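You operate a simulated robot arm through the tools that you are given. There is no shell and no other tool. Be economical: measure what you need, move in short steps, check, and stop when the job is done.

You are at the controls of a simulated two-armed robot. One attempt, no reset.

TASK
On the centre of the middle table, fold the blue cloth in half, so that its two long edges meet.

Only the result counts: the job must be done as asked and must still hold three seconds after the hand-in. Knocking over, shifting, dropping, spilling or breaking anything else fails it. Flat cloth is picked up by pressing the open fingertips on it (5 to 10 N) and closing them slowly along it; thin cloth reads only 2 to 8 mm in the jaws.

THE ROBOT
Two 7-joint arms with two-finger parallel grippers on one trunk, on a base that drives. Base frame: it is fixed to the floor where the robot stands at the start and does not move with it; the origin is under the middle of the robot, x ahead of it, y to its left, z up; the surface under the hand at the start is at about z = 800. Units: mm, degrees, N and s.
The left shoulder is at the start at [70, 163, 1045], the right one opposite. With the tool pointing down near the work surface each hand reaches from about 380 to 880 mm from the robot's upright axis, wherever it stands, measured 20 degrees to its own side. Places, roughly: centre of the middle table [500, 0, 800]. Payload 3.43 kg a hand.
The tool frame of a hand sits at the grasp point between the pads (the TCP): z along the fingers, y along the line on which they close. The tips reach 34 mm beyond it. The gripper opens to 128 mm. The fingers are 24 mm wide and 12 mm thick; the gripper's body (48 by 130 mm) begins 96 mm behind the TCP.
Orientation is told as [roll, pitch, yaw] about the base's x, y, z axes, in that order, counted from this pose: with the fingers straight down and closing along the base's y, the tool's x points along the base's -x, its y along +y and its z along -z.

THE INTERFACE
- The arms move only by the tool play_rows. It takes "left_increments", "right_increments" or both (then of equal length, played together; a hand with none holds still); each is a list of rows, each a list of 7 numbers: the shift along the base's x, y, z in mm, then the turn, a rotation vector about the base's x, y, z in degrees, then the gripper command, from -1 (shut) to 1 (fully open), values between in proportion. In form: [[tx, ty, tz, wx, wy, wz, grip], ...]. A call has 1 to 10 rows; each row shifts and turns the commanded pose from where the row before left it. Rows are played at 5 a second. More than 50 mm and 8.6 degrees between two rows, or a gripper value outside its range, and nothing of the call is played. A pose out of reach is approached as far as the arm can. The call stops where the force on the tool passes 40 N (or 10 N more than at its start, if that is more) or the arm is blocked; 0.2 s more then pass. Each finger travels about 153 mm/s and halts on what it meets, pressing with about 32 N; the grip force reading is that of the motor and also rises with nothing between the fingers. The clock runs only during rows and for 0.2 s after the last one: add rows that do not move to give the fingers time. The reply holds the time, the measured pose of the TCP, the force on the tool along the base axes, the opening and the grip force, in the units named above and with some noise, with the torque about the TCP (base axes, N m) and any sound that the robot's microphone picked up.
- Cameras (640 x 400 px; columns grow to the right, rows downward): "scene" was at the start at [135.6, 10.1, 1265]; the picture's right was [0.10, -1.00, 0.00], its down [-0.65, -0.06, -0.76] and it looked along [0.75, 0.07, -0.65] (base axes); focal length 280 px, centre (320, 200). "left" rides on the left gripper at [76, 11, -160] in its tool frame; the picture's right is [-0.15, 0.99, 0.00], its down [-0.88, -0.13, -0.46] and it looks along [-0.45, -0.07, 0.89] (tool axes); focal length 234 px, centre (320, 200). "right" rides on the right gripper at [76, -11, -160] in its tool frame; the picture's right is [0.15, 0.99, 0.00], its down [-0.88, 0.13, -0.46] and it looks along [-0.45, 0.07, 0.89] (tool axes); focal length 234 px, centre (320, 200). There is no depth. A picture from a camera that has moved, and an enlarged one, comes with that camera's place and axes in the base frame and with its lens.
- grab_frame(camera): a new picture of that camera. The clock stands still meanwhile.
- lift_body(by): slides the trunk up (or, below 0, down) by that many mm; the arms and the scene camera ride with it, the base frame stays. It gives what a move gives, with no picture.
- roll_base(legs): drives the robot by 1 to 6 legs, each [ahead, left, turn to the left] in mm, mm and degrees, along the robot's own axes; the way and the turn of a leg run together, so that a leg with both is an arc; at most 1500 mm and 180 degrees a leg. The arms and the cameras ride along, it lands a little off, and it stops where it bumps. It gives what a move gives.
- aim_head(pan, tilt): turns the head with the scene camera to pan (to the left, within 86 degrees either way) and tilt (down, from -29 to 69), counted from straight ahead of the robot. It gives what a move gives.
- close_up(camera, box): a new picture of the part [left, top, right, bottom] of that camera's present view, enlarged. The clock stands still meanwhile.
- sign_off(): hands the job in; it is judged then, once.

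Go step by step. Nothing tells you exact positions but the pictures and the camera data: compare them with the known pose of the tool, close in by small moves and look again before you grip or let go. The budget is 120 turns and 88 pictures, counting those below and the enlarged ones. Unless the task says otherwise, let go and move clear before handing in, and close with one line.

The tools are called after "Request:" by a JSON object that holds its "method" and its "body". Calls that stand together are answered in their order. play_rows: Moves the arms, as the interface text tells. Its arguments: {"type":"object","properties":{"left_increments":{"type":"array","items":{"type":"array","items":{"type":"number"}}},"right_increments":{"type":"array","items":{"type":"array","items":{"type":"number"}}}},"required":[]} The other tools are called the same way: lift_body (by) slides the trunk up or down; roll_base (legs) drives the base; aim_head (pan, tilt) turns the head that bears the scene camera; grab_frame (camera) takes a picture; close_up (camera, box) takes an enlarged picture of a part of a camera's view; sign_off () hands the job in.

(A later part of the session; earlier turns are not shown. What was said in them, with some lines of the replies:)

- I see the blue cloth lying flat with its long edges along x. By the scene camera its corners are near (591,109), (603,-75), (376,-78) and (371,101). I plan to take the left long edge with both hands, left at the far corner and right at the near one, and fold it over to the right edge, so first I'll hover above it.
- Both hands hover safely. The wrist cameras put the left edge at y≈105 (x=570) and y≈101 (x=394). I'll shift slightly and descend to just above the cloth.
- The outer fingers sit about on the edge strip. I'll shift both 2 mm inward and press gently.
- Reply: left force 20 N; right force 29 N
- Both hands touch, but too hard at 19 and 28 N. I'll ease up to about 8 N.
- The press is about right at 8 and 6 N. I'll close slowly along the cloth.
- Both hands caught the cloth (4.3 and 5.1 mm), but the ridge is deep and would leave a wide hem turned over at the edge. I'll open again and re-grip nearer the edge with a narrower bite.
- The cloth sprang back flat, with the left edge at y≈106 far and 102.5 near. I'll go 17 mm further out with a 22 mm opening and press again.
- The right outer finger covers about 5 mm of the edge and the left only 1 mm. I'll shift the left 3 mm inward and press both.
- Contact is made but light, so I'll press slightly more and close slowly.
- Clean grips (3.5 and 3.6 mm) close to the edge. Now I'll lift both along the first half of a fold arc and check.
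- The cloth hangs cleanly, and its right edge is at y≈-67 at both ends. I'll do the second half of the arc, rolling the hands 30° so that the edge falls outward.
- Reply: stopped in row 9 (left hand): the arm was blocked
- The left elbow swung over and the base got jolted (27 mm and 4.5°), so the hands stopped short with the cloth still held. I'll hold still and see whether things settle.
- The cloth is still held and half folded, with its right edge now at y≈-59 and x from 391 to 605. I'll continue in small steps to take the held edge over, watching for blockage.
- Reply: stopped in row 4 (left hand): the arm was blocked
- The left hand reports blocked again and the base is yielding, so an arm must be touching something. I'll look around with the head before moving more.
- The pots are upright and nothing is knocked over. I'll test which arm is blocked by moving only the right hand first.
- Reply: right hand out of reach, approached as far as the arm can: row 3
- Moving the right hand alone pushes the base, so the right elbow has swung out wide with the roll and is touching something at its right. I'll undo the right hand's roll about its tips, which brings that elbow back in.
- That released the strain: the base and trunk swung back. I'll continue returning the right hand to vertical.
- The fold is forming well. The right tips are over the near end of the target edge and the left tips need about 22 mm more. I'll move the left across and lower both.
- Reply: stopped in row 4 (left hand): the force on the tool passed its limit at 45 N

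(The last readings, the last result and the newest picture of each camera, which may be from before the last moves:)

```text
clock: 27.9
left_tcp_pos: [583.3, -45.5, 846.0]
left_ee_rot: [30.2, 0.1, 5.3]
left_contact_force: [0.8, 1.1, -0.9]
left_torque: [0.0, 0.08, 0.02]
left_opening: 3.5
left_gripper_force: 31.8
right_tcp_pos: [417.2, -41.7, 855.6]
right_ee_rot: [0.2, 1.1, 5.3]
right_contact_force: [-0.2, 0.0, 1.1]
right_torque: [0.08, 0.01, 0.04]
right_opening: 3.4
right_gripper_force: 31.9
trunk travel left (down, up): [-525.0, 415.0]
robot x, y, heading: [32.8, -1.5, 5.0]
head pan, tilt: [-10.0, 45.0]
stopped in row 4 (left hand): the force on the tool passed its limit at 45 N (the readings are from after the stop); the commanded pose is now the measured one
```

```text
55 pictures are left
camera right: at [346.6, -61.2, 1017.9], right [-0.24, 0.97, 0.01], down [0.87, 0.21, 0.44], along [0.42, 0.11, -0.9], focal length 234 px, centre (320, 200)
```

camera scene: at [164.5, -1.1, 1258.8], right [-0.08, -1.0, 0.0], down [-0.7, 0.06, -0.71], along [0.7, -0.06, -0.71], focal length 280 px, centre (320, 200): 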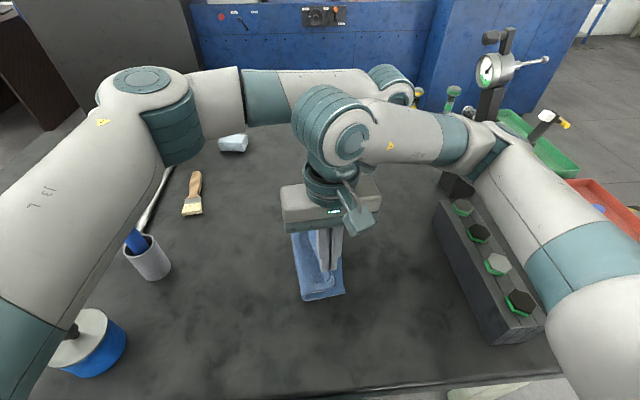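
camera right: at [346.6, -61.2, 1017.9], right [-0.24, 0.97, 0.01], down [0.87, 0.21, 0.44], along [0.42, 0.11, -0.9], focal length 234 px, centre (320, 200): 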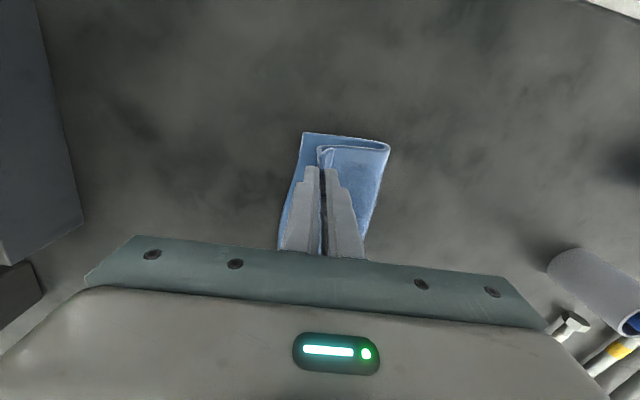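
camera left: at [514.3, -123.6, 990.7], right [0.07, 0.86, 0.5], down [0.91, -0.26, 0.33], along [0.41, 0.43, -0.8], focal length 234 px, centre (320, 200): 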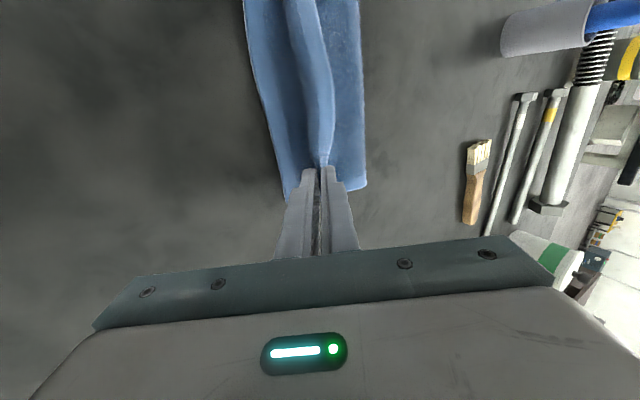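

The left hand brushed against the right hand. The right end is aligned (tip y≈-42, edge y≈-65), so I'll lower and release the right hand first and leave more room for the left.

Request:
{"method": "play_rows", "body": {"right_increments": [[-1.5, -0.5, -3, 0, 0, 0, -1], [-1.5, -0.5, -3, 0, 0, 0, -1], [0, 0, -3, 0, 0, 0, -1], [0, 0, -3, 0, 0, 0, -1], [0, 0, 0, 0, 0, 0, -1]]}}

Request:
{"method": "close_up", "body": {"camera": "right", "box": [220, 100, 460, 250]}}

```text
clock: 28.7
left_tcp_pos: [583.7, -44.5, 844.8]
left_ee_rot: [30.4, -0.1, 5.6]
left_contact_force: [1.0, 2.8, -2.5]
left_torque: [-0.2, 0.05, -0.08]
left_opening: 3.3
left_gripper_force: 32.2
right_tcp_pos: [415.4, -42.2, 848.1]
right_ee_rot: [0.4, 0.9, 5.3]
right_contact_force: [0.3, -0.5, 1.2]
right_torque: [0.05, 0.01, -0.01]
right_opening: 3.4
right_gripper_force: 32.0
trunk travel left (down, up): [-525.0, 415.0]
robot x, y, heading: [30.6, 1.9, 5.2]
head pan, tilt: [-10.0, 45.0]
stopped in row 4 (left hand): the force on the tool passed its limit at 45 N (the readings are from after the stop); the commanded pose is now the measured one
```

```text
2.67 times, centred on (340, 175) of right
camera zoom: at [343.5, -62.5, 1011.0], right [-0.24, 0.97, 0.01], down [0.87, 0.21, 0.44], along [0.43, 0.11, -0.9], focal length 624 px, centre (267, 267)
```

zoom: 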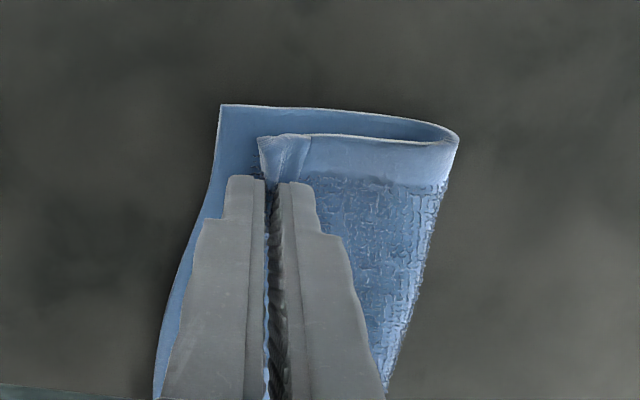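

The near end looks good. The rolled left hand is under the right forearm, so I'll turn the left back upright about its tips, away from it.

Request:
{"method": "play_rows", "body": {"left_increments": [[0, 2, 0.9, -3.75, 0, 0, -1], [0, 2, 0.9, -3.75, 0, 0, -1], [0, 2, 0.9, -3.75, 0, 0, -1], [0, 2, 0.9, -3.75, 0, 0, -1]]}}

Request:
{"method": "grab_frame", "body": {"camera": "scene"}}

```text
clock: 29.7
left_tcp_pos: [582.9, -36.1, 846.8]
left_ee_rot: [15.4, 1.4, 5.3]
left_contact_force: [-1.0, 0.7, -0.3]
left_torque: [0.07, 0.01, 0.0]
left_opening: 3.4
left_gripper_force: 31.7
right_tcp_pos: [416.8, -43.3, 848.8]
right_ee_rot: [0.3, 0.9, 5.2]
right_contact_force: [0.3, -0.5, 1.1]
right_torque: [0.03, 0.01, 0.01]
right_opening: 3.6
right_gripper_force: 32.0
trunk travel left (down, up): [-525.0, 415.0]
robot x, y, heading: [32.0, -0.3, 5.1]
head pan, tilt: [-10.0, 45.0]
```

```text
53 pictures are left
camera scene: at [164.3, -1.2, 1258.9], right [-0.08, -1.0, 0.0], down [-0.7, 0.06, -0.71], along [0.7, -0.06, -0.71], focal length 280 px, centre (320, 200)
```

scene: 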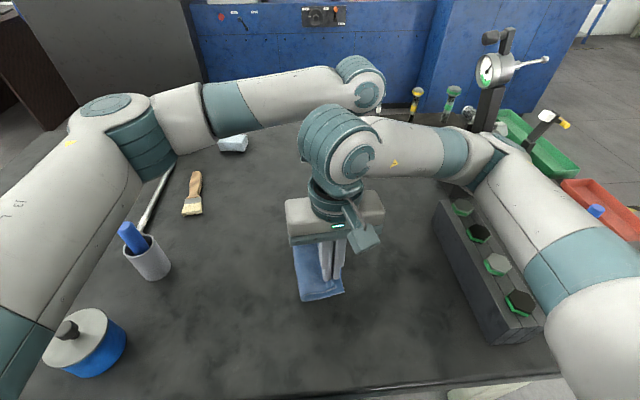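

That went smoothly. I'll finish uprighting the left hand while moving its tips about 9 mm to the right.

Request:
{"method": "play_rows", "body": {"left_increments": [[0, 0, 0.5, -3.75, 0, 0, -1], [0, 0, 0.5, -3.75, 0, 0, -1], [0, 0, 0, -3.75, 0, 0, -1], [0, 0, 0, -3.75, 0, 0, -1], [0, 0, -2, 0, 0, 0, -1], [0, 0, 0, 0, 0, 0, -1]], "right_increments": [[0, 0, 0, 0, 0, 0, -1], [0, 0, 0, 0, 0, 0, -1], [0, 0, -1.5, 0, 0, 0, -1], [0, 0, -2, 0, 0, 0, -1], [0, 0, -2, 0, 0, 0, -1], [0, 0, 0, 0, 0, 0, -1]]}}

Request:
{"method": "grab_frame", "body": {"camera": "left"}}

Request:
{"method": "grab_frame", "body": {"camera": "right"}}

```text
clock: 31.1
left_tcp_pos: [582.8, -35.9, 848.1]
left_ee_rot: [0.6, 2.6, 4.8]
left_contact_force: [1.2, -0.6, 0.9]
left_torque: [0.06, 0.0, 0.0]
left_opening: 3.2
left_gripper_force: 32.2
right_tcp_pos: [415.1, -43.5, 843.4]
right_ee_rot: [0.3, 0.7, 5.2]
right_contact_force: [-0.4, 0.2, 10.0]
right_torque: [0.11, -0.02, 0.02]
right_opening: 3.1
right_gripper_force: 32.0
trunk travel left (down, up): [-525.0, 415.0]
robot x, y, heading: [33.3, 3.1, 5.3]
head pan, tilt: [-10.0, 45.0]
```

```text
52 pictures are left
camera left: at [514.0, -32.3, 1010.7], right [0.06, 1.0, 0.0], down [0.91, -0.06, 0.41], along [0.41, -0.03, -0.91], focal length 234 px, centre (320, 200)
```

left: 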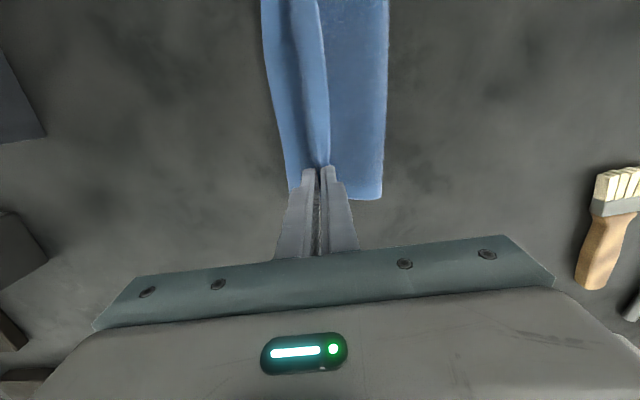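

```text
51 pictures are left
camera right: at [343.0, -63.1, 1005.3], right [-0.24, 0.97, 0.01], down [0.87, 0.21, 0.44], along [0.43, 0.11, -0.9], focal length 234 px, centre (320, 200)
```

right: 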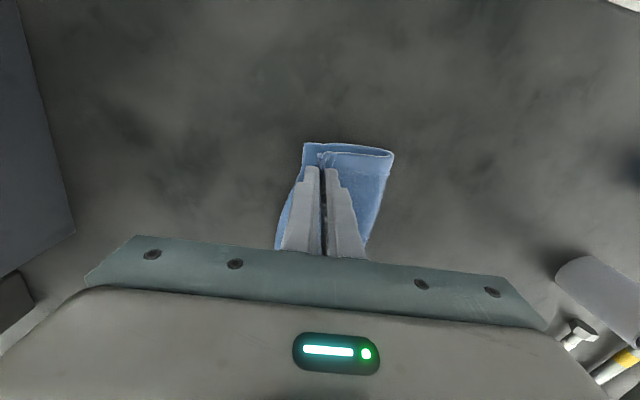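

Nearly there. The left tips need about 8 mm more to the right and 5 mm down.

Request:
{"method": "play_rows", "body": {"left_increments": [[0, -4, 0, 0, 0, 0, -1], [0, -4, -1, 0, 0, 0, -1], [0, 0, -2, 0, 0, 0, -1], [0, 0, -1.5, 0, 0, 0, -1], [0, 0, 0, 0, 0, 0, -1]]}}

```text
clock: 32.3
left_tcp_pos: [581.7, -46.1, 842.9]
left_ee_rot: [0.5, 2.7, 4.6]
left_contact_force: [0.0, -0.8, 6.0]
left_torque: [0.08, -0.01, 0.02]
left_opening: 3.3
left_gripper_force: 31.6
right_tcp_pos: [414.1, -44.1, 841.8]
right_ee_rot: [0.4, 0.9, 5.2]
right_contact_force: [2.5, 1.6, 10.0]
right_torque: [0.09, -0.1, -0.01]
right_opening: 3.1
right_gripper_force: 31.8
trunk travel left (down, up): [-525.0, 415.0]
robot x, y, heading: [34.6, -0.1, 5.3]
head pan, tilt: [-10.0, 45.0]
```

Both hands are in light contact at the right place, so I'll open slowly and lift away.

Request:
{"method": "play_rows", "body": {"left_increments": [[0, 0, 1, 0, 0, 0, -0.9], [0, 0, 0, 0, 0, 0, -0.8], [0, 0, 0, 0, 0, 0, -0.7], [0, 0, 0, 0, 0, 0, -0.6], [0, 0, 5, 0, 0, 0, -0.6], [0, 0, 10, 0, 0, 0, -0.6], [0, 0, 20, 0, 0, 0, -0.6], [0, 0, 30, 0, 0, 0, -0.6], [0, 0, 30, 0, 0, 0, -0.6]], "right_increments": [[0, 0, 1, 0, 0, 0, -0.9], [0, 0, 0, 0, 0, 0, -0.8], [0, 0, 0, 0, 0, 0, -0.7], [0, 0, 0, 0, 0, 0, -0.6], [0, 0, 5, 0, 0, 0, -0.6], [0, 0, 10, 0, 0, 0, -0.6], [0, 0, 20, 0, 0, 0, -0.6], [0, 0, 30, 0, 0, 0, -0.6], [0, 0, 30, 0, 0, 0, -0.6]]}}

Request:
{"method": "grab_frame", "body": {"camera": "left"}}

Request:
{"method": "grab_frame", "body": {"camera": "right"}}

```text
clock: 34.3
left_tcp_pos: [584.1, -46.3, 940.4]
left_ee_rot: [0.4, 2.7, 4.6]
left_contact_force: [0.0, -0.7, -0.2]
left_torque: [0.0, -0.06, -0.03]
left_opening: 25.7
left_gripper_force: 0.0
right_tcp_pos: [416.2, -43.3, 939.6]
right_ee_rot: [0.4, 0.9, 5.3]
right_contact_force: [0.0, 0.9, -0.2]
right_torque: [-0.02, 0.02, -0.03]
right_opening: 25.9
right_gripper_force: 0.0
trunk travel left (down, up): [-525.0, 415.0]
robot x, y, heading: [31.9, 0.7, 5.3]
head pan, tilt: [-10.0, 45.0]
```

```text
50 pictures are left
camera left: at [514.9, -41.8, 1103.5], right [0.07, 1.0, 0.0], down [0.91, -0.06, 0.41], along [0.41, -0.02, -0.91], focal length 234 px, centre (320, 200)
```

left: 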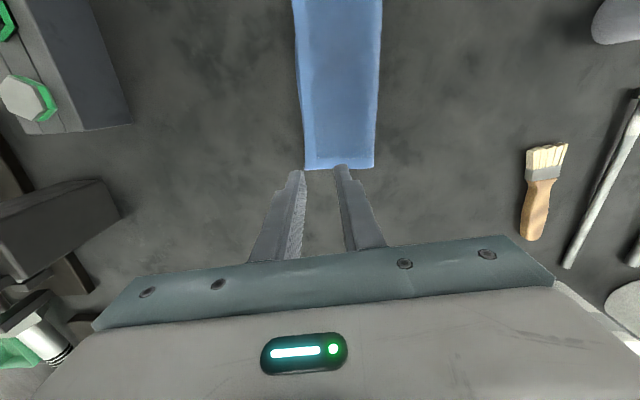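

```text
49 pictures are left
camera right: at [343.0, -62.2, 1102.5], right [-0.24, 0.97, 0.01], down [0.87, 0.21, 0.44], along [0.43, 0.11, -0.9], focal length 234 px, centre (320, 200)
```

right: 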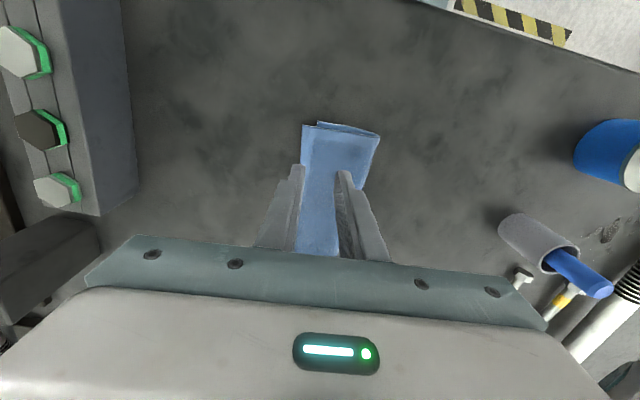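

The cloth has opened flat, folded in half. I'll move both hands up and apart to inspect it from the scene camera.

Request:
{"method": "play_rows", "body": {"left_increments": [[0, 15, 10, 0, 0, 0, -0.6], [0, 25, 5, 0, 0, 0, -0.6], [0, 25, 0, 0, 0, 0, -0.6], [0, 25, 0, 0, 0, 0, -0.6], [0, 25, 0, 0, 0, 0, -0.6], [0, 25, 0, 0, 0, 0, -0.6], [0, 25, 0, 0, 0, 0, -0.6], [0, 25, 0, 0, 0, 0, -0.6], [0, 25, 0, 0, 0, 0, -0.6], [0, 10, 0, 0, 0, 0, -0.6]], "right_increments": [[0, 0, 10, 0, 0, 0, -0.6], [0, -10, 5, 0, 0, 0, -0.6], [0, -15, 0, 0, 0, 0, -0.6], [0, -15, 0, 0, 0, 0, -0.6], [0, -15, 0, 0, 0, 0, -0.6], [0, -15, 0, 0, 0, 0, -0.6], [0, -15, 0, 0, 0, 0, -0.6], [0, -15, 0, 0, 0, 0, -0.6], [0, -15, 0, 0, 0, 0, -0.6], [0, -10, 0, 0, 0, 0, -0.6]]}}

Request:
{"method": "aim_head", "body": {"pan": -5, "tilt": 45}}

Request:
{"method": "grab_frame", "body": {"camera": "scene"}}

```text
clock: 36.5
left_tcp_pos: [582.7, 177.9, 952.5]
left_ee_rot: [0.5, 2.7, 4.7]
left_contact_force: [0.3, -0.6, -0.4]
left_torque: [0.03, -0.01, -0.01]
left_opening: 25.4
left_gripper_force: 0.1
right_tcp_pos: [415.5, -169.4, 954.5]
right_ee_rot: [0.5, 0.9, 5.3]
right_contact_force: [-0.3, 0.4, 0.4]
right_torque: [0.01, 0.0, 0.0]
right_opening: 25.7
right_gripper_force: 0.0
trunk travel left (down, up): [-525.0, 415.0]
robot x, y, heading: [35.6, 0.3, 5.1]
head pan, tilt: [-10.0, 45.0]
```

```text
clock: 37.1
left_tcp_pos: [583.5, 178.9, 952.9]
left_ee_rot: [0.5, 2.7, 4.6]
left_contact_force: [0.0, 0.2, -0.4]
left_torque: [0.0, -0.02, 0.03]
left_opening: 25.8
left_gripper_force: 0.1
right_tcp_pos: [414.7, -169.1, 953.9]
right_ee_rot: [0.4, 0.9, 5.2]
right_contact_force: [-0.4, -0.3, 0.0]
right_torque: [0.01, -0.01, 0.0]
right_opening: 25.8
right_gripper_force: 0.2
trunk travel left (down, up): [-525.0, 415.0]
robot x, y, heading: [33.3, -1.1, 5.1]
head pan, tilt: [-5.0, 45.0]
```

```text
48 pictures are left
camera scene: at [164.7, 5.6, 1258.9], right [0.0, -1.0, 0.0], down [-0.71, 0.0, -0.71], along [0.71, 0.0, -0.71], focal length 280 px, centre (320, 200)
```

scene: 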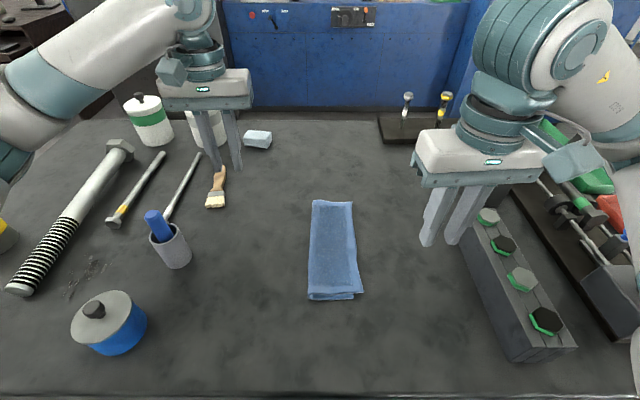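

Request:
{"method": "close_up", "body": {"camera": "scene", "box": [240, 175, 432, 310]}}

```text
2.96 times, centred on (336, 242) of scene
camera zoom: at [164.7, 5.6, 1258.9], right [0.0, -1.0, 0.0], down [-0.71, 0.0, -0.71], along [0.71, 0.0, -0.71], focal length 829 px, centre (273, 74)
```

zoom: 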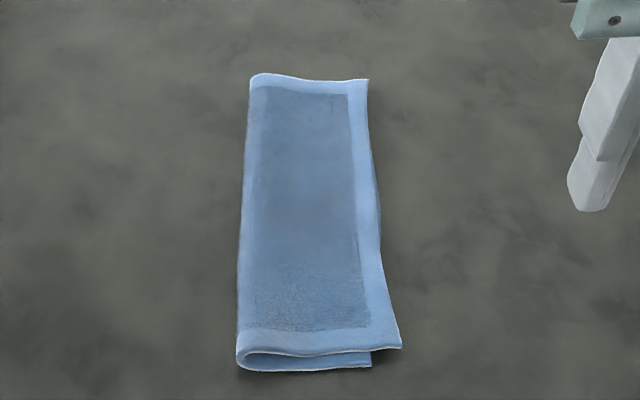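

Folded neatly, but at the near end the top layer overhangs the lower one by perhaps 15 mm. I'll look closer with the wrist cameras.

Request:
{"method": "grab_frame", "body": {"camera": "right"}}

Request:
{"method": "grab_frame", "body": {"camera": "left"}}

```text
46 pictures are left
camera right: at [343.2, -188.5, 1116.6], right [-0.24, 0.97, 0.01], down [0.87, 0.21, 0.44], along [0.43, 0.11, -0.9], focal length 234 px, centre (320, 200)
```

right: 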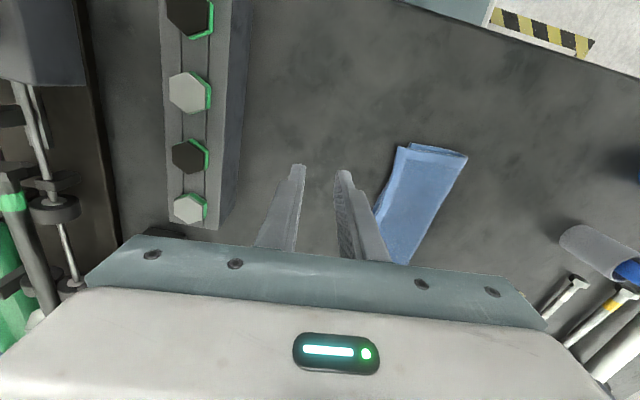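

```text
45 pictures are left
camera left: at [515.0, 183.2, 1116.8], right [0.06, 1.0, 0.0], down [0.91, -0.06, 0.41], along [0.41, -0.02, -0.91], focal length 234 px, centre (320, 200)
```

left: 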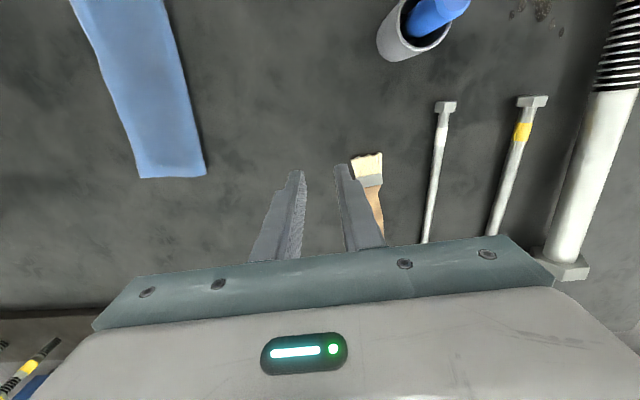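

Request:
{"method": "close_up", "body": {"camera": "right", "box": [350, 120, 510, 220]}}

Request:
{"method": "close_up", "body": {"camera": "left", "box": [60, 90, 250, 210]}}

```text
4.00 times, centred on (430, 170) of right
camera zoom: at [343.2, -188.5, 1116.6], right [-0.24, 0.97, 0.01], down [0.87, 0.21, 0.44], along [0.43, 0.11, -0.9], focal length 937 px, centre (-120, 320)
```

zoom: 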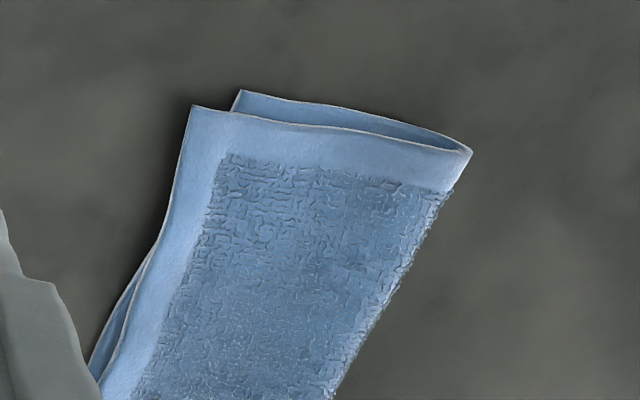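

```text
3.33 times, centred on (155, 150) of left
camera zoom: at [515.0, 183.2, 1116.8], right [0.06, 1.0, 0.0], down [0.91, -0.06, 0.41], along [0.41, -0.02, -0.91], focal length 781 px, centre (870, 367)
```

zoom: 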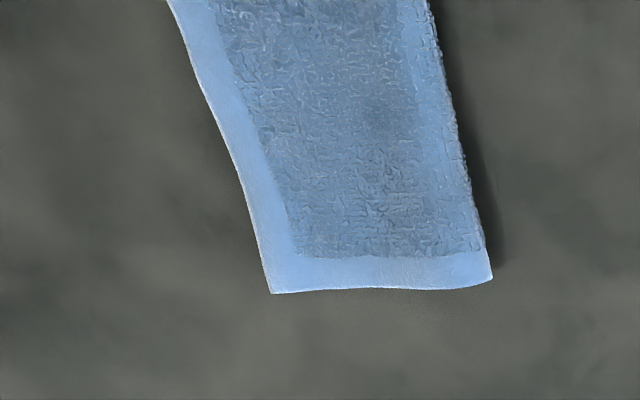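

At the near corner the top layer overshoots by about 16 mm in y and sits 8 mm too far in x. Elsewhere it fits. I'll re-pinch just the top layer at the near corner with the right hand and nudge it back.

Request:
{"method": "play_rows", "body": {"right_increments": [[-2, 25, -10, 0, 0, 0, -0.69], [-2, 25, -15, 0, 0, 0, -0.69], [-2, 25, -15, 0, 0, 0, -0.69], [-2, 25, -15, 0, 0, 0, -0.69], [-2, 17, -15, 0, 0, 0, -0.69], [0, 0, -20, 0, 0, 0, -0.69], [0, 0, -14, 0, 0, 0, -0.69], [0, 0, 0, 0, 0, 0, -0.69]]}}

Request:
{"method": "close_up", "body": {"camera": "right", "box": [220, 100, 460, 250]}}

```text
clock: 38.9
left_tcp_pos: [583.9, 180.2, 953.6]
left_ee_rot: [0.5, 2.7, 4.6]
left_contact_force: [-0.8, 0.2, -0.4]
left_torque: [-0.06, -0.03, 0.0]
left_opening: 25.6
left_gripper_force: 0.1
right_tcp_pos: [403.2, -50.0, 851.3]
right_ee_rot: [0.4, 0.9, 5.2]
right_contact_force: [0.1, 0.9, 0.1]
right_torque: [0.01, 0.03, -0.01]
right_opening: 19.8
right_gripper_force: 0.1
trunk travel left (down, up): [-525.0, 415.0]
robot x, y, heading: [32.9, -1.2, 5.1]
head pan, tilt: [-5.0, 45.0]
```

```text
2.67 times, centred on (340, 175) of right
camera zoom: at [331.7, -70.4, 1013.7], right [-0.24, 0.97, 0.01], down [0.87, 0.21, 0.44], along [0.43, 0.11, -0.9], focal length 624 px, centre (267, 267)
```

zoom: 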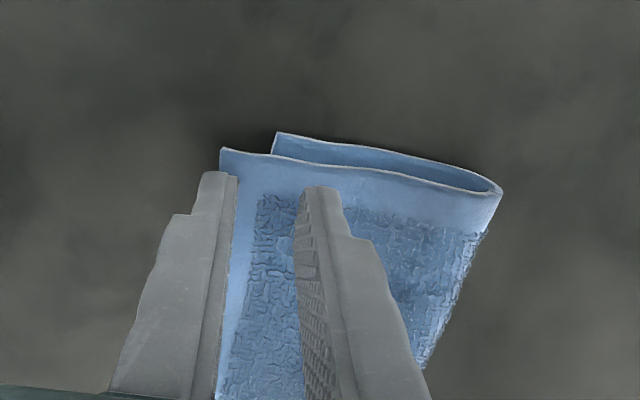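

Fingers straddle the top edge as intended. I'll press down gently.

Request:
{"method": "play_rows", "body": {"right_increments": [[0, 0, -3, 0, 0, 0, -0.69], [0, 0, -3, 0, 0, 0, -0.69], [0, 0, -2, 0, 0, 0, -0.69], [0, 0, -1, 0, 0, 0, -0.69], [0, 0, 0, 0, 0, 0, -0.69]]}}

```text
clock: 40.1
left_tcp_pos: [583.1, 178.7, 952.2]
left_ee_rot: [0.4, 2.8, 4.7]
left_contact_force: [0.3, -0.9, 0.6]
left_torque: [-0.02, 0.01, 0.01]
left_opening: 25.8
left_gripper_force: 0.0
right_tcp_pos: [405.8, -52.0, 841.4]
right_ee_rot: [0.3, 0.8, 5.2]
right_contact_force: [0.0, 1.3, 3.3]
right_torque: [0.06, 0.05, -0.01]
right_opening: 19.8
right_gripper_force: 0.1
trunk travel left (down, up): [-525.0, 415.0]
robot x, y, heading: [32.6, -1.1, 5.4]
head pan, tilt: [-5.0, 45.0]
```

Request:
{"method": "play_rows", "body": {"right_increments": [[0, 0, -0.5, 0, 0, 0, -0.69], [0, 0, 0, 0, 0, 0, -0.73], [0, 0, 0, 0, 0, 0, -0.77], [0, 0, 0, 0, 0, 0, -0.81], [0, 0, 0, 0, 0, 0, -0.85], [0, 0, 0, 0, 0, 0, -0.89], [0, 0, 0, 0, 0, 0, -0.93], [0, 0, 0, 0, 0, 0, -0.97], [0, 0, 0, 0, 0, 0, -1], [0, 0, 0, 0, 0, 0, -1]]}}

Request:
{"method": "close_up", "body": {"camera": "right", "box": [220, 100, 460, 250]}}

```text
clock: 42.3
left_tcp_pos: [583.7, 179.6, 952.3]
left_ee_rot: [0.5, 2.6, 4.8]
left_contact_force: [0.5, 0.0, -1.0]
left_torque: [-0.03, -0.01, 0.03]
left_opening: 25.5
left_gripper_force: 0.1
right_tcp_pos: [405.3, -52.0, 839.4]
right_ee_rot: [0.5, 0.9, 5.2]
right_contact_force: [0.9, 0.2, 6.0]
right_torque: [0.04, -0.01, -0.04]
right_opening: 3.2
right_gripper_force: 32.3
trunk travel left (down, up): [-525.0, 415.0]
robot x, y, heading: [30.9, -1.0, 5.3]
head pan, tilt: [-5.0, 45.0]
```

```text
2.67 times, centred on (340, 175) of right
camera zoom: at [333.2, -70.3, 1003.2], right [-0.24, 0.97, 0.01], down [0.87, 0.21, 0.44], along [0.43, 0.11, -0.9], focal length 624 px, centre (267, 267)
```

zoom: 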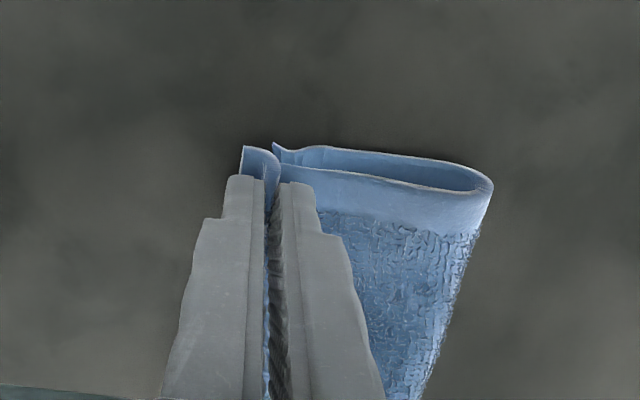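

The pinch reads 3.2 mm, a single layer as before. I'll lift slightly to check that only the top layer comes along.

Request:
{"method": "play_rows", "body": {"right_increments": [[0, 2, 5, 0, 0, 0, -1], [-1, 2, 5, 0, 0, 0, -1], [-1, 2, 4, 0, 0, 0, -1], [0, 0, 0, 0, 0, 0, -1]]}}

Request:
{"method": "close_up", "body": {"camera": "right", "box": [220, 100, 460, 250]}}

```text
clock: 43.3
left_tcp_pos: [583.2, 178.9, 953.9]
left_ee_rot: [0.5, 2.7, 4.6]
left_contact_force: [0.0, 0.1, 0.3]
left_torque: [0.01, 0.0, 0.01]
left_opening: 25.5
left_gripper_force: 0.0
right_tcp_pos: [403.5, -45.3, 853.8]
right_ee_rot: [0.3, 1.0, 5.3]
right_contact_force: [-0.5, 0.1, -0.2]
right_torque: [0.01, 0.0, 0.01]
right_opening: 3.0
right_gripper_force: 32.1
trunk travel left (down, up): [-525.0, 415.0]
robot x, y, heading: [29.9, 2.0, 5.3]
head pan, tilt: [-5.0, 45.0]
```

```text
2.67 times, centred on (340, 175) of right
camera zoom: at [331.0, -64.4, 1016.6], right [-0.24, 0.97, 0.01], down [0.87, 0.21, 0.44], along [0.43, 0.11, -0.9], focal length 624 px, centre (267, 267)
```

zoom: 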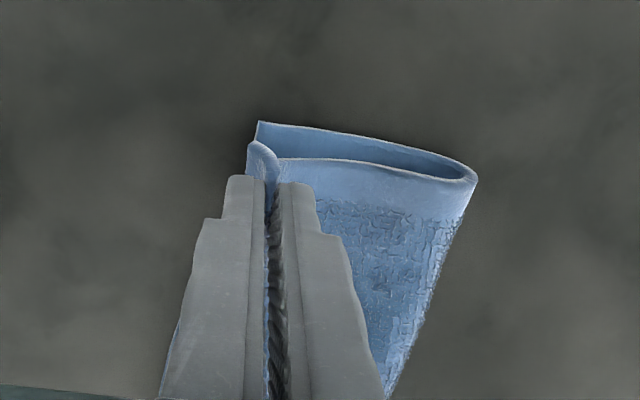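

Only the top layer is lifted. I'll shift it 10 mm further left and 6 mm nearer, then set it down and release.

Request:
{"method": "play_rows", "body": {"right_increments": [[-3, 4, 0, 0, 0, 0, -1], [-3, 4, 0, 0, 0, 0, -1], [-1, 2, -4, 0, 0, 0, -1], [0, 0, -5, 0, 0, 0, -1], [0, 0, -1.5, 0, 0, 0, -1], [0, 0, 0, 0, 0, 0, -0.85], [0, 0, 1, 0, 0, 0, -0.7], [0, 0, 1, 0, 0, 0, -0.6], [0, 0, 10, 0, 0, 0, -0.6], [0, 0, 25, 0, 0, 0, -0.6]]}}

Request:
{"method": "play_rows", "body": {"right_increments": [[0, 0, 40, 0, 0, 0, -0.6], [0, -25, 20, 0, 0, 0, -0.6], [0, -30, 0, 0, 0, 0, -0.6], [0, -30, 0, 0, 0, 0, -0.6], [0, -30, 0, 0, 0, 0, -0.6]]}}

Request:
{"method": "close_up", "body": {"camera": "scene", "box": [240, 175, 432, 310]}}

Request:
{"method": "close_up", "body": {"camera": "right", "box": [350, 100, 510, 200]}}

```text
clock: 45.5
left_tcp_pos: [582.9, 178.9, 953.0]
left_ee_rot: [0.5, 2.8, 4.7]
left_contact_force: [-1.0, 0.0, -0.1]
left_torque: [-0.01, 0.01, -0.01]
left_opening: 25.7
left_gripper_force: 0.2
right_tcp_pos: [395.3, -34.7, 880.5]
right_ee_rot: [0.4, 0.8, 5.1]
right_contact_force: [-0.2, 0.5, 0.7]
right_torque: [-0.01, -0.05, 0.0]
right_opening: 25.4
right_gripper_force: 0.0
trunk travel left (down, up): [-525.0, 415.0]
robot x, y, heading: [29.3, 1.5, 5.1]
head pan, tilt: [-5.0, 45.0]
```

```text
clock: 46.7
left_tcp_pos: [581.9, 178.1, 952.9]
left_ee_rot: [0.6, 2.7, 4.7]
left_contact_force: [-0.1, -0.9, 0.0]
left_torque: [0.02, 0.04, 0.01]
left_opening: 25.6
left_gripper_force: 0.1
right_tcp_pos: [394.0, -148.6, 941.4]
right_ee_rot: [0.5, 0.9, 5.1]
right_contact_force: [-0.7, 0.7, 0.0]
right_torque: [0.04, -0.02, 0.0]
right_opening: 25.5
right_gripper_force: 0.1
trunk travel left (down, up): [-525.0, 415.0]
robot x, y, heading: [32.0, 0.2, 5.5]
head pan, tilt: [-5.0, 45.0]
```

```text
2.96 times, centred on (336, 242) of scene
camera zoom: at [164.3, 4.2, 1258.9], right [0.0, -1.0, 0.0], down [-0.71, 0.0, -0.71], along [0.71, 0.0, -0.71], focal length 829 px, centre (273, 74)
```

zoom: 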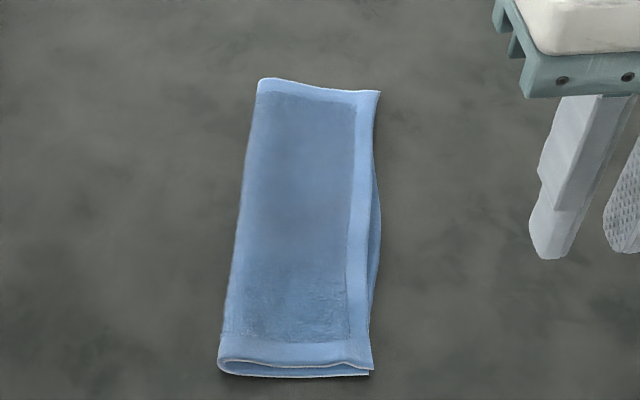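

```text
4.00 times, centred on (430, 150) of right
camera zoom: at [323.6, -168.7, 1105.3], right [-0.24, 0.97, 0.01], down [0.87, 0.21, 0.44], along [0.43, 0.11, -0.9], focal length 937 px, centre (-120, 400)
```

zoom: 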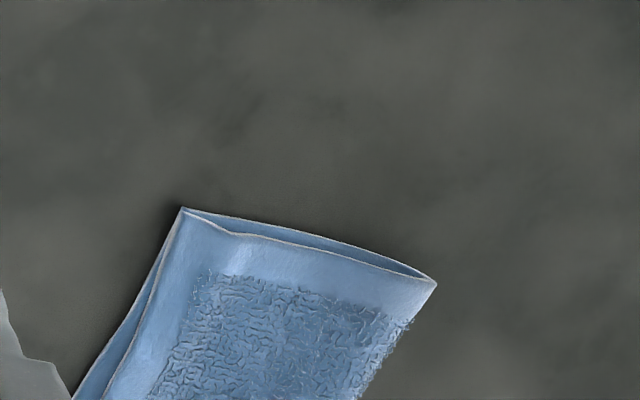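

The near corner now meets well. I'll check the far corner at higher zoom.

Request:
{"method": "close_up", "body": {"camera": "scene", "box": [315, 190, 379, 230]}}

Request:
{"method": "close_up", "body": {"camera": "left", "box": [100, 120, 228, 200]}}

Request:
{"method": "grab_frame", "body": {"camera": "scene"}}

```text
10.00 times, centred on (347, 210) of scene
camera zoom: at [164.3, 4.2, 1258.9], right [0.0, -1.0, 0.0], down [-0.71, 0.0, -0.71], along [0.71, 0.0, -0.71], focal length 2798 px, centre (50, 100)
```

zoom: 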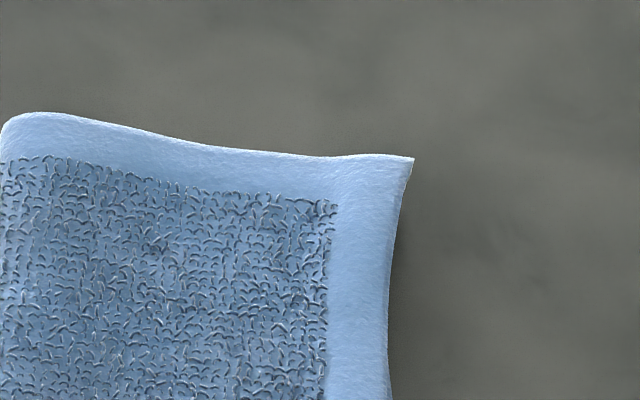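

```text
5.00 times, centred on (164, 160) of left
camera zoom: at [514.6, 182.0, 1117.2], right [0.06, 1.0, 0.0], down [0.91, -0.06, 0.41], along [0.41, -0.02, -0.91], focal length 1171 px, centre (1100, 400)
```

zoom: 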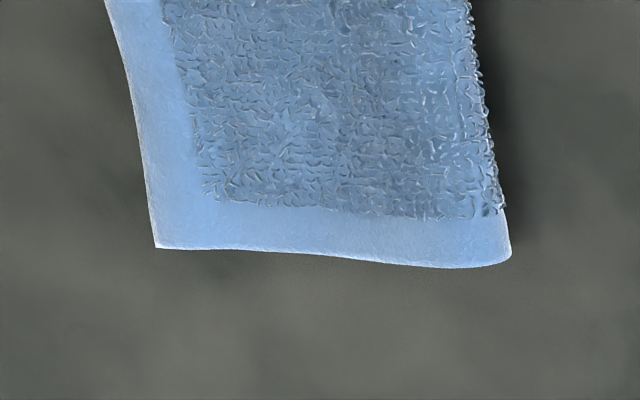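

```text
35 pictures are left
camera scene: at [164.3, 4.2, 1258.9], right [0.0, -1.0, 0.0], down [-0.71, 0.0, -0.71], along [0.71, 0.0, -0.71], focal length 280 px, centre (320, 200)
```

scene: 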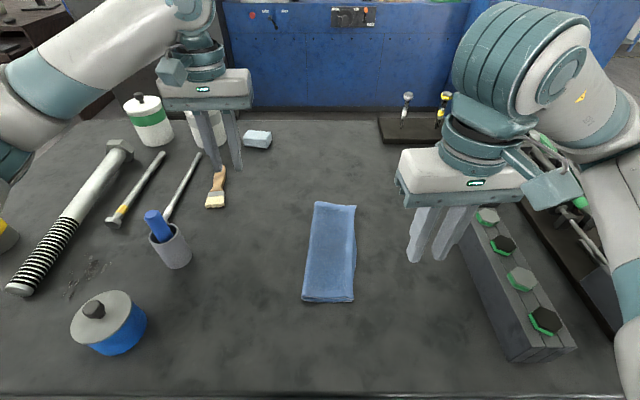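

All other objects stand as before. The far corner's top layer may overshoot by about 10 mm. I'll hover the left hand there for an exact look and, if needed, correct it the same way.

Request:
{"method": "play_rows", "body": {"left_increments": [[0, -28, 0, 0, 0, 0, -0.69], [0, -28, 0, 0, 0, 0, -0.69], [0, -28, 0, 0, 0, 0, -0.69], [0, -28, 0, 0, 0, 0, -0.69], [0, -28, -10, 0, 0, 0, -0.69], [0, -28, -15, 0, 0, 0, -0.69], [-1, -28, -20, 0, 0, 0, -0.69], [-1, -24, -20, 0, 0, 0, -0.69], [-1, -22, -20, 0, 0, 0, -0.69], [0, 0, -12, 0, 0, 0, -0.69]]}}

Request:
{"method": "close_up", "body": {"camera": "left", "box": [220, 100, 460, 250]}}

```text
clock: 48.9
left_tcp_pos: [582.0, -60.1, 856.5]
left_ee_rot: [0.5, 2.8, 4.7]
left_contact_force: [-0.5, -0.3, -0.2]
left_torque: [0.02, 0.0, 0.02]
left_opening: 19.7
left_gripper_force: 0.1
right_tcp_pos: [395.6, -146.5, 942.6]
right_ee_rot: [0.5, 1.0, 5.2]
right_contact_force: [-0.6, -0.1, 0.1]
right_torque: [0.04, 0.03, 0.02]
right_opening: 25.5
right_gripper_force: 0.0
trunk travel left (down, up): [-525.0, 415.0]
robot x, y, heading: [34.9, -1.0, 5.2]
head pan, tilt: [-5.0, 45.0]
```

```text
2.67 times, centred on (340, 175) of left
camera zoom: at [512.5, -56.5, 1020.2], right [0.06, 1.0, 0.0], down [0.91, -0.06, 0.41], along [0.41, -0.02, -0.91], focal length 624 px, centre (267, 267)
```

zoom: 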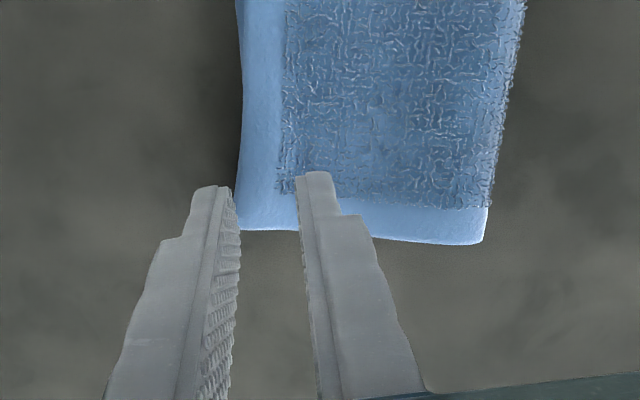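

Measured up close, the top layer at the far end is about 90 mm wide from fold to edge, half of the cloth's 182 mm, so it needs no correction. I'll retreat the left hand and take a final look.

Request:
{"method": "play_rows", "body": {"left_increments": [[0, 0, 30, 0, 0, 0, -0.6], [0, 10, 40, 0, 0, 0, -0.6], [0, 25, 25, 0, 0, 0, -0.6], [0, 28, 0, 0, 0, 0, -0.6], [0, 28, 0, 0, 0, 0, -0.6], [0, 28, 0, 0, 0, 0, -0.6], [0, 28, 0, 0, 0, 0, -0.6], [0, 28, 0, 0, 0, 0, -0.6], [0, 28, 0, 0, 0, 0, -0.6], [0, 28, 0, 0, 0, 0, -0.6]]}}

Request:
{"method": "grab_frame", "body": {"camera": "scene"}}

Request:
{"method": "close_up", "body": {"camera": "scene", "box": [260, 185, 420, 310]}}

```text
clock: 51.1
left_tcp_pos: [578.5, 167.3, 951.5]
left_ee_rot: [0.5, 2.7, 4.7]
left_contact_force: [1.0, 0.6, 0.3]
left_torque: [-0.03, 0.02, 0.01]
left_opening: 25.5
left_gripper_force: 0.0
right_tcp_pos: [395.4, -147.1, 941.8]
right_ee_rot: [0.4, 1.0, 5.2]
right_contact_force: [1.0, -0.4, 0.0]
right_torque: [-0.01, -0.01, 0.01]
right_opening: 25.1
right_gripper_force: 0.2
trunk travel left (down, up): [-525.0, 415.0]
robot x, y, heading: [31.1, 2.8, 5.1]
head pan, tilt: [-5.0, 45.0]
```

```text
33 pictures are left
camera scene: at [164.4, 6.5, 1258.9], right [0.0, -1.0, 0.0], down [-0.71, 0.0, -0.71], along [0.71, 0.0, -0.71], focal length 280 px, centre (320, 200)
```

scene: 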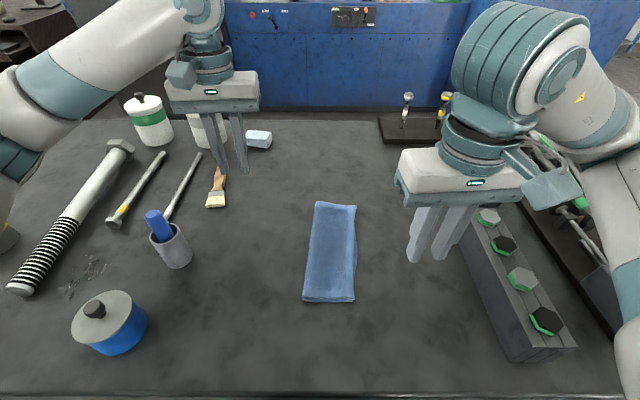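

```text
3.20 times, centred on (340, 248) of scene
camera zoom: at [164.4, 6.5, 1258.9], right [0.0, -1.0, 0.0], down [-0.71, 0.0, -0.71], along [0.71, 0.0, -0.71], focal length 895 px, centre (256, 48)
```

zoom: 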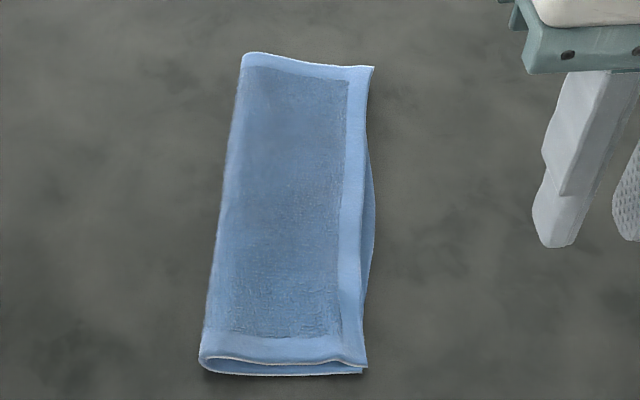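

The cloth is folded in half with its long edges meeting to within a few mm, both hands are clear, and the other objects look unmoved, so I'm handing in.

Request:
{"method": "sign_off", "body": {}}

```text
The job is handed in.
```

I folded the blue cloth in half on the middle table. Its two long edges meet within about 6 mm where I could see them; at the far corner the lower edge is hidden, so that end is judged from the fold's width. During the fold an arm touched something and the robot's base shifted about 30 mm and turned 5°. The cloth now lies centred about 25 mm right of the table centre, and the other objects looked upright and in place in the last picture.
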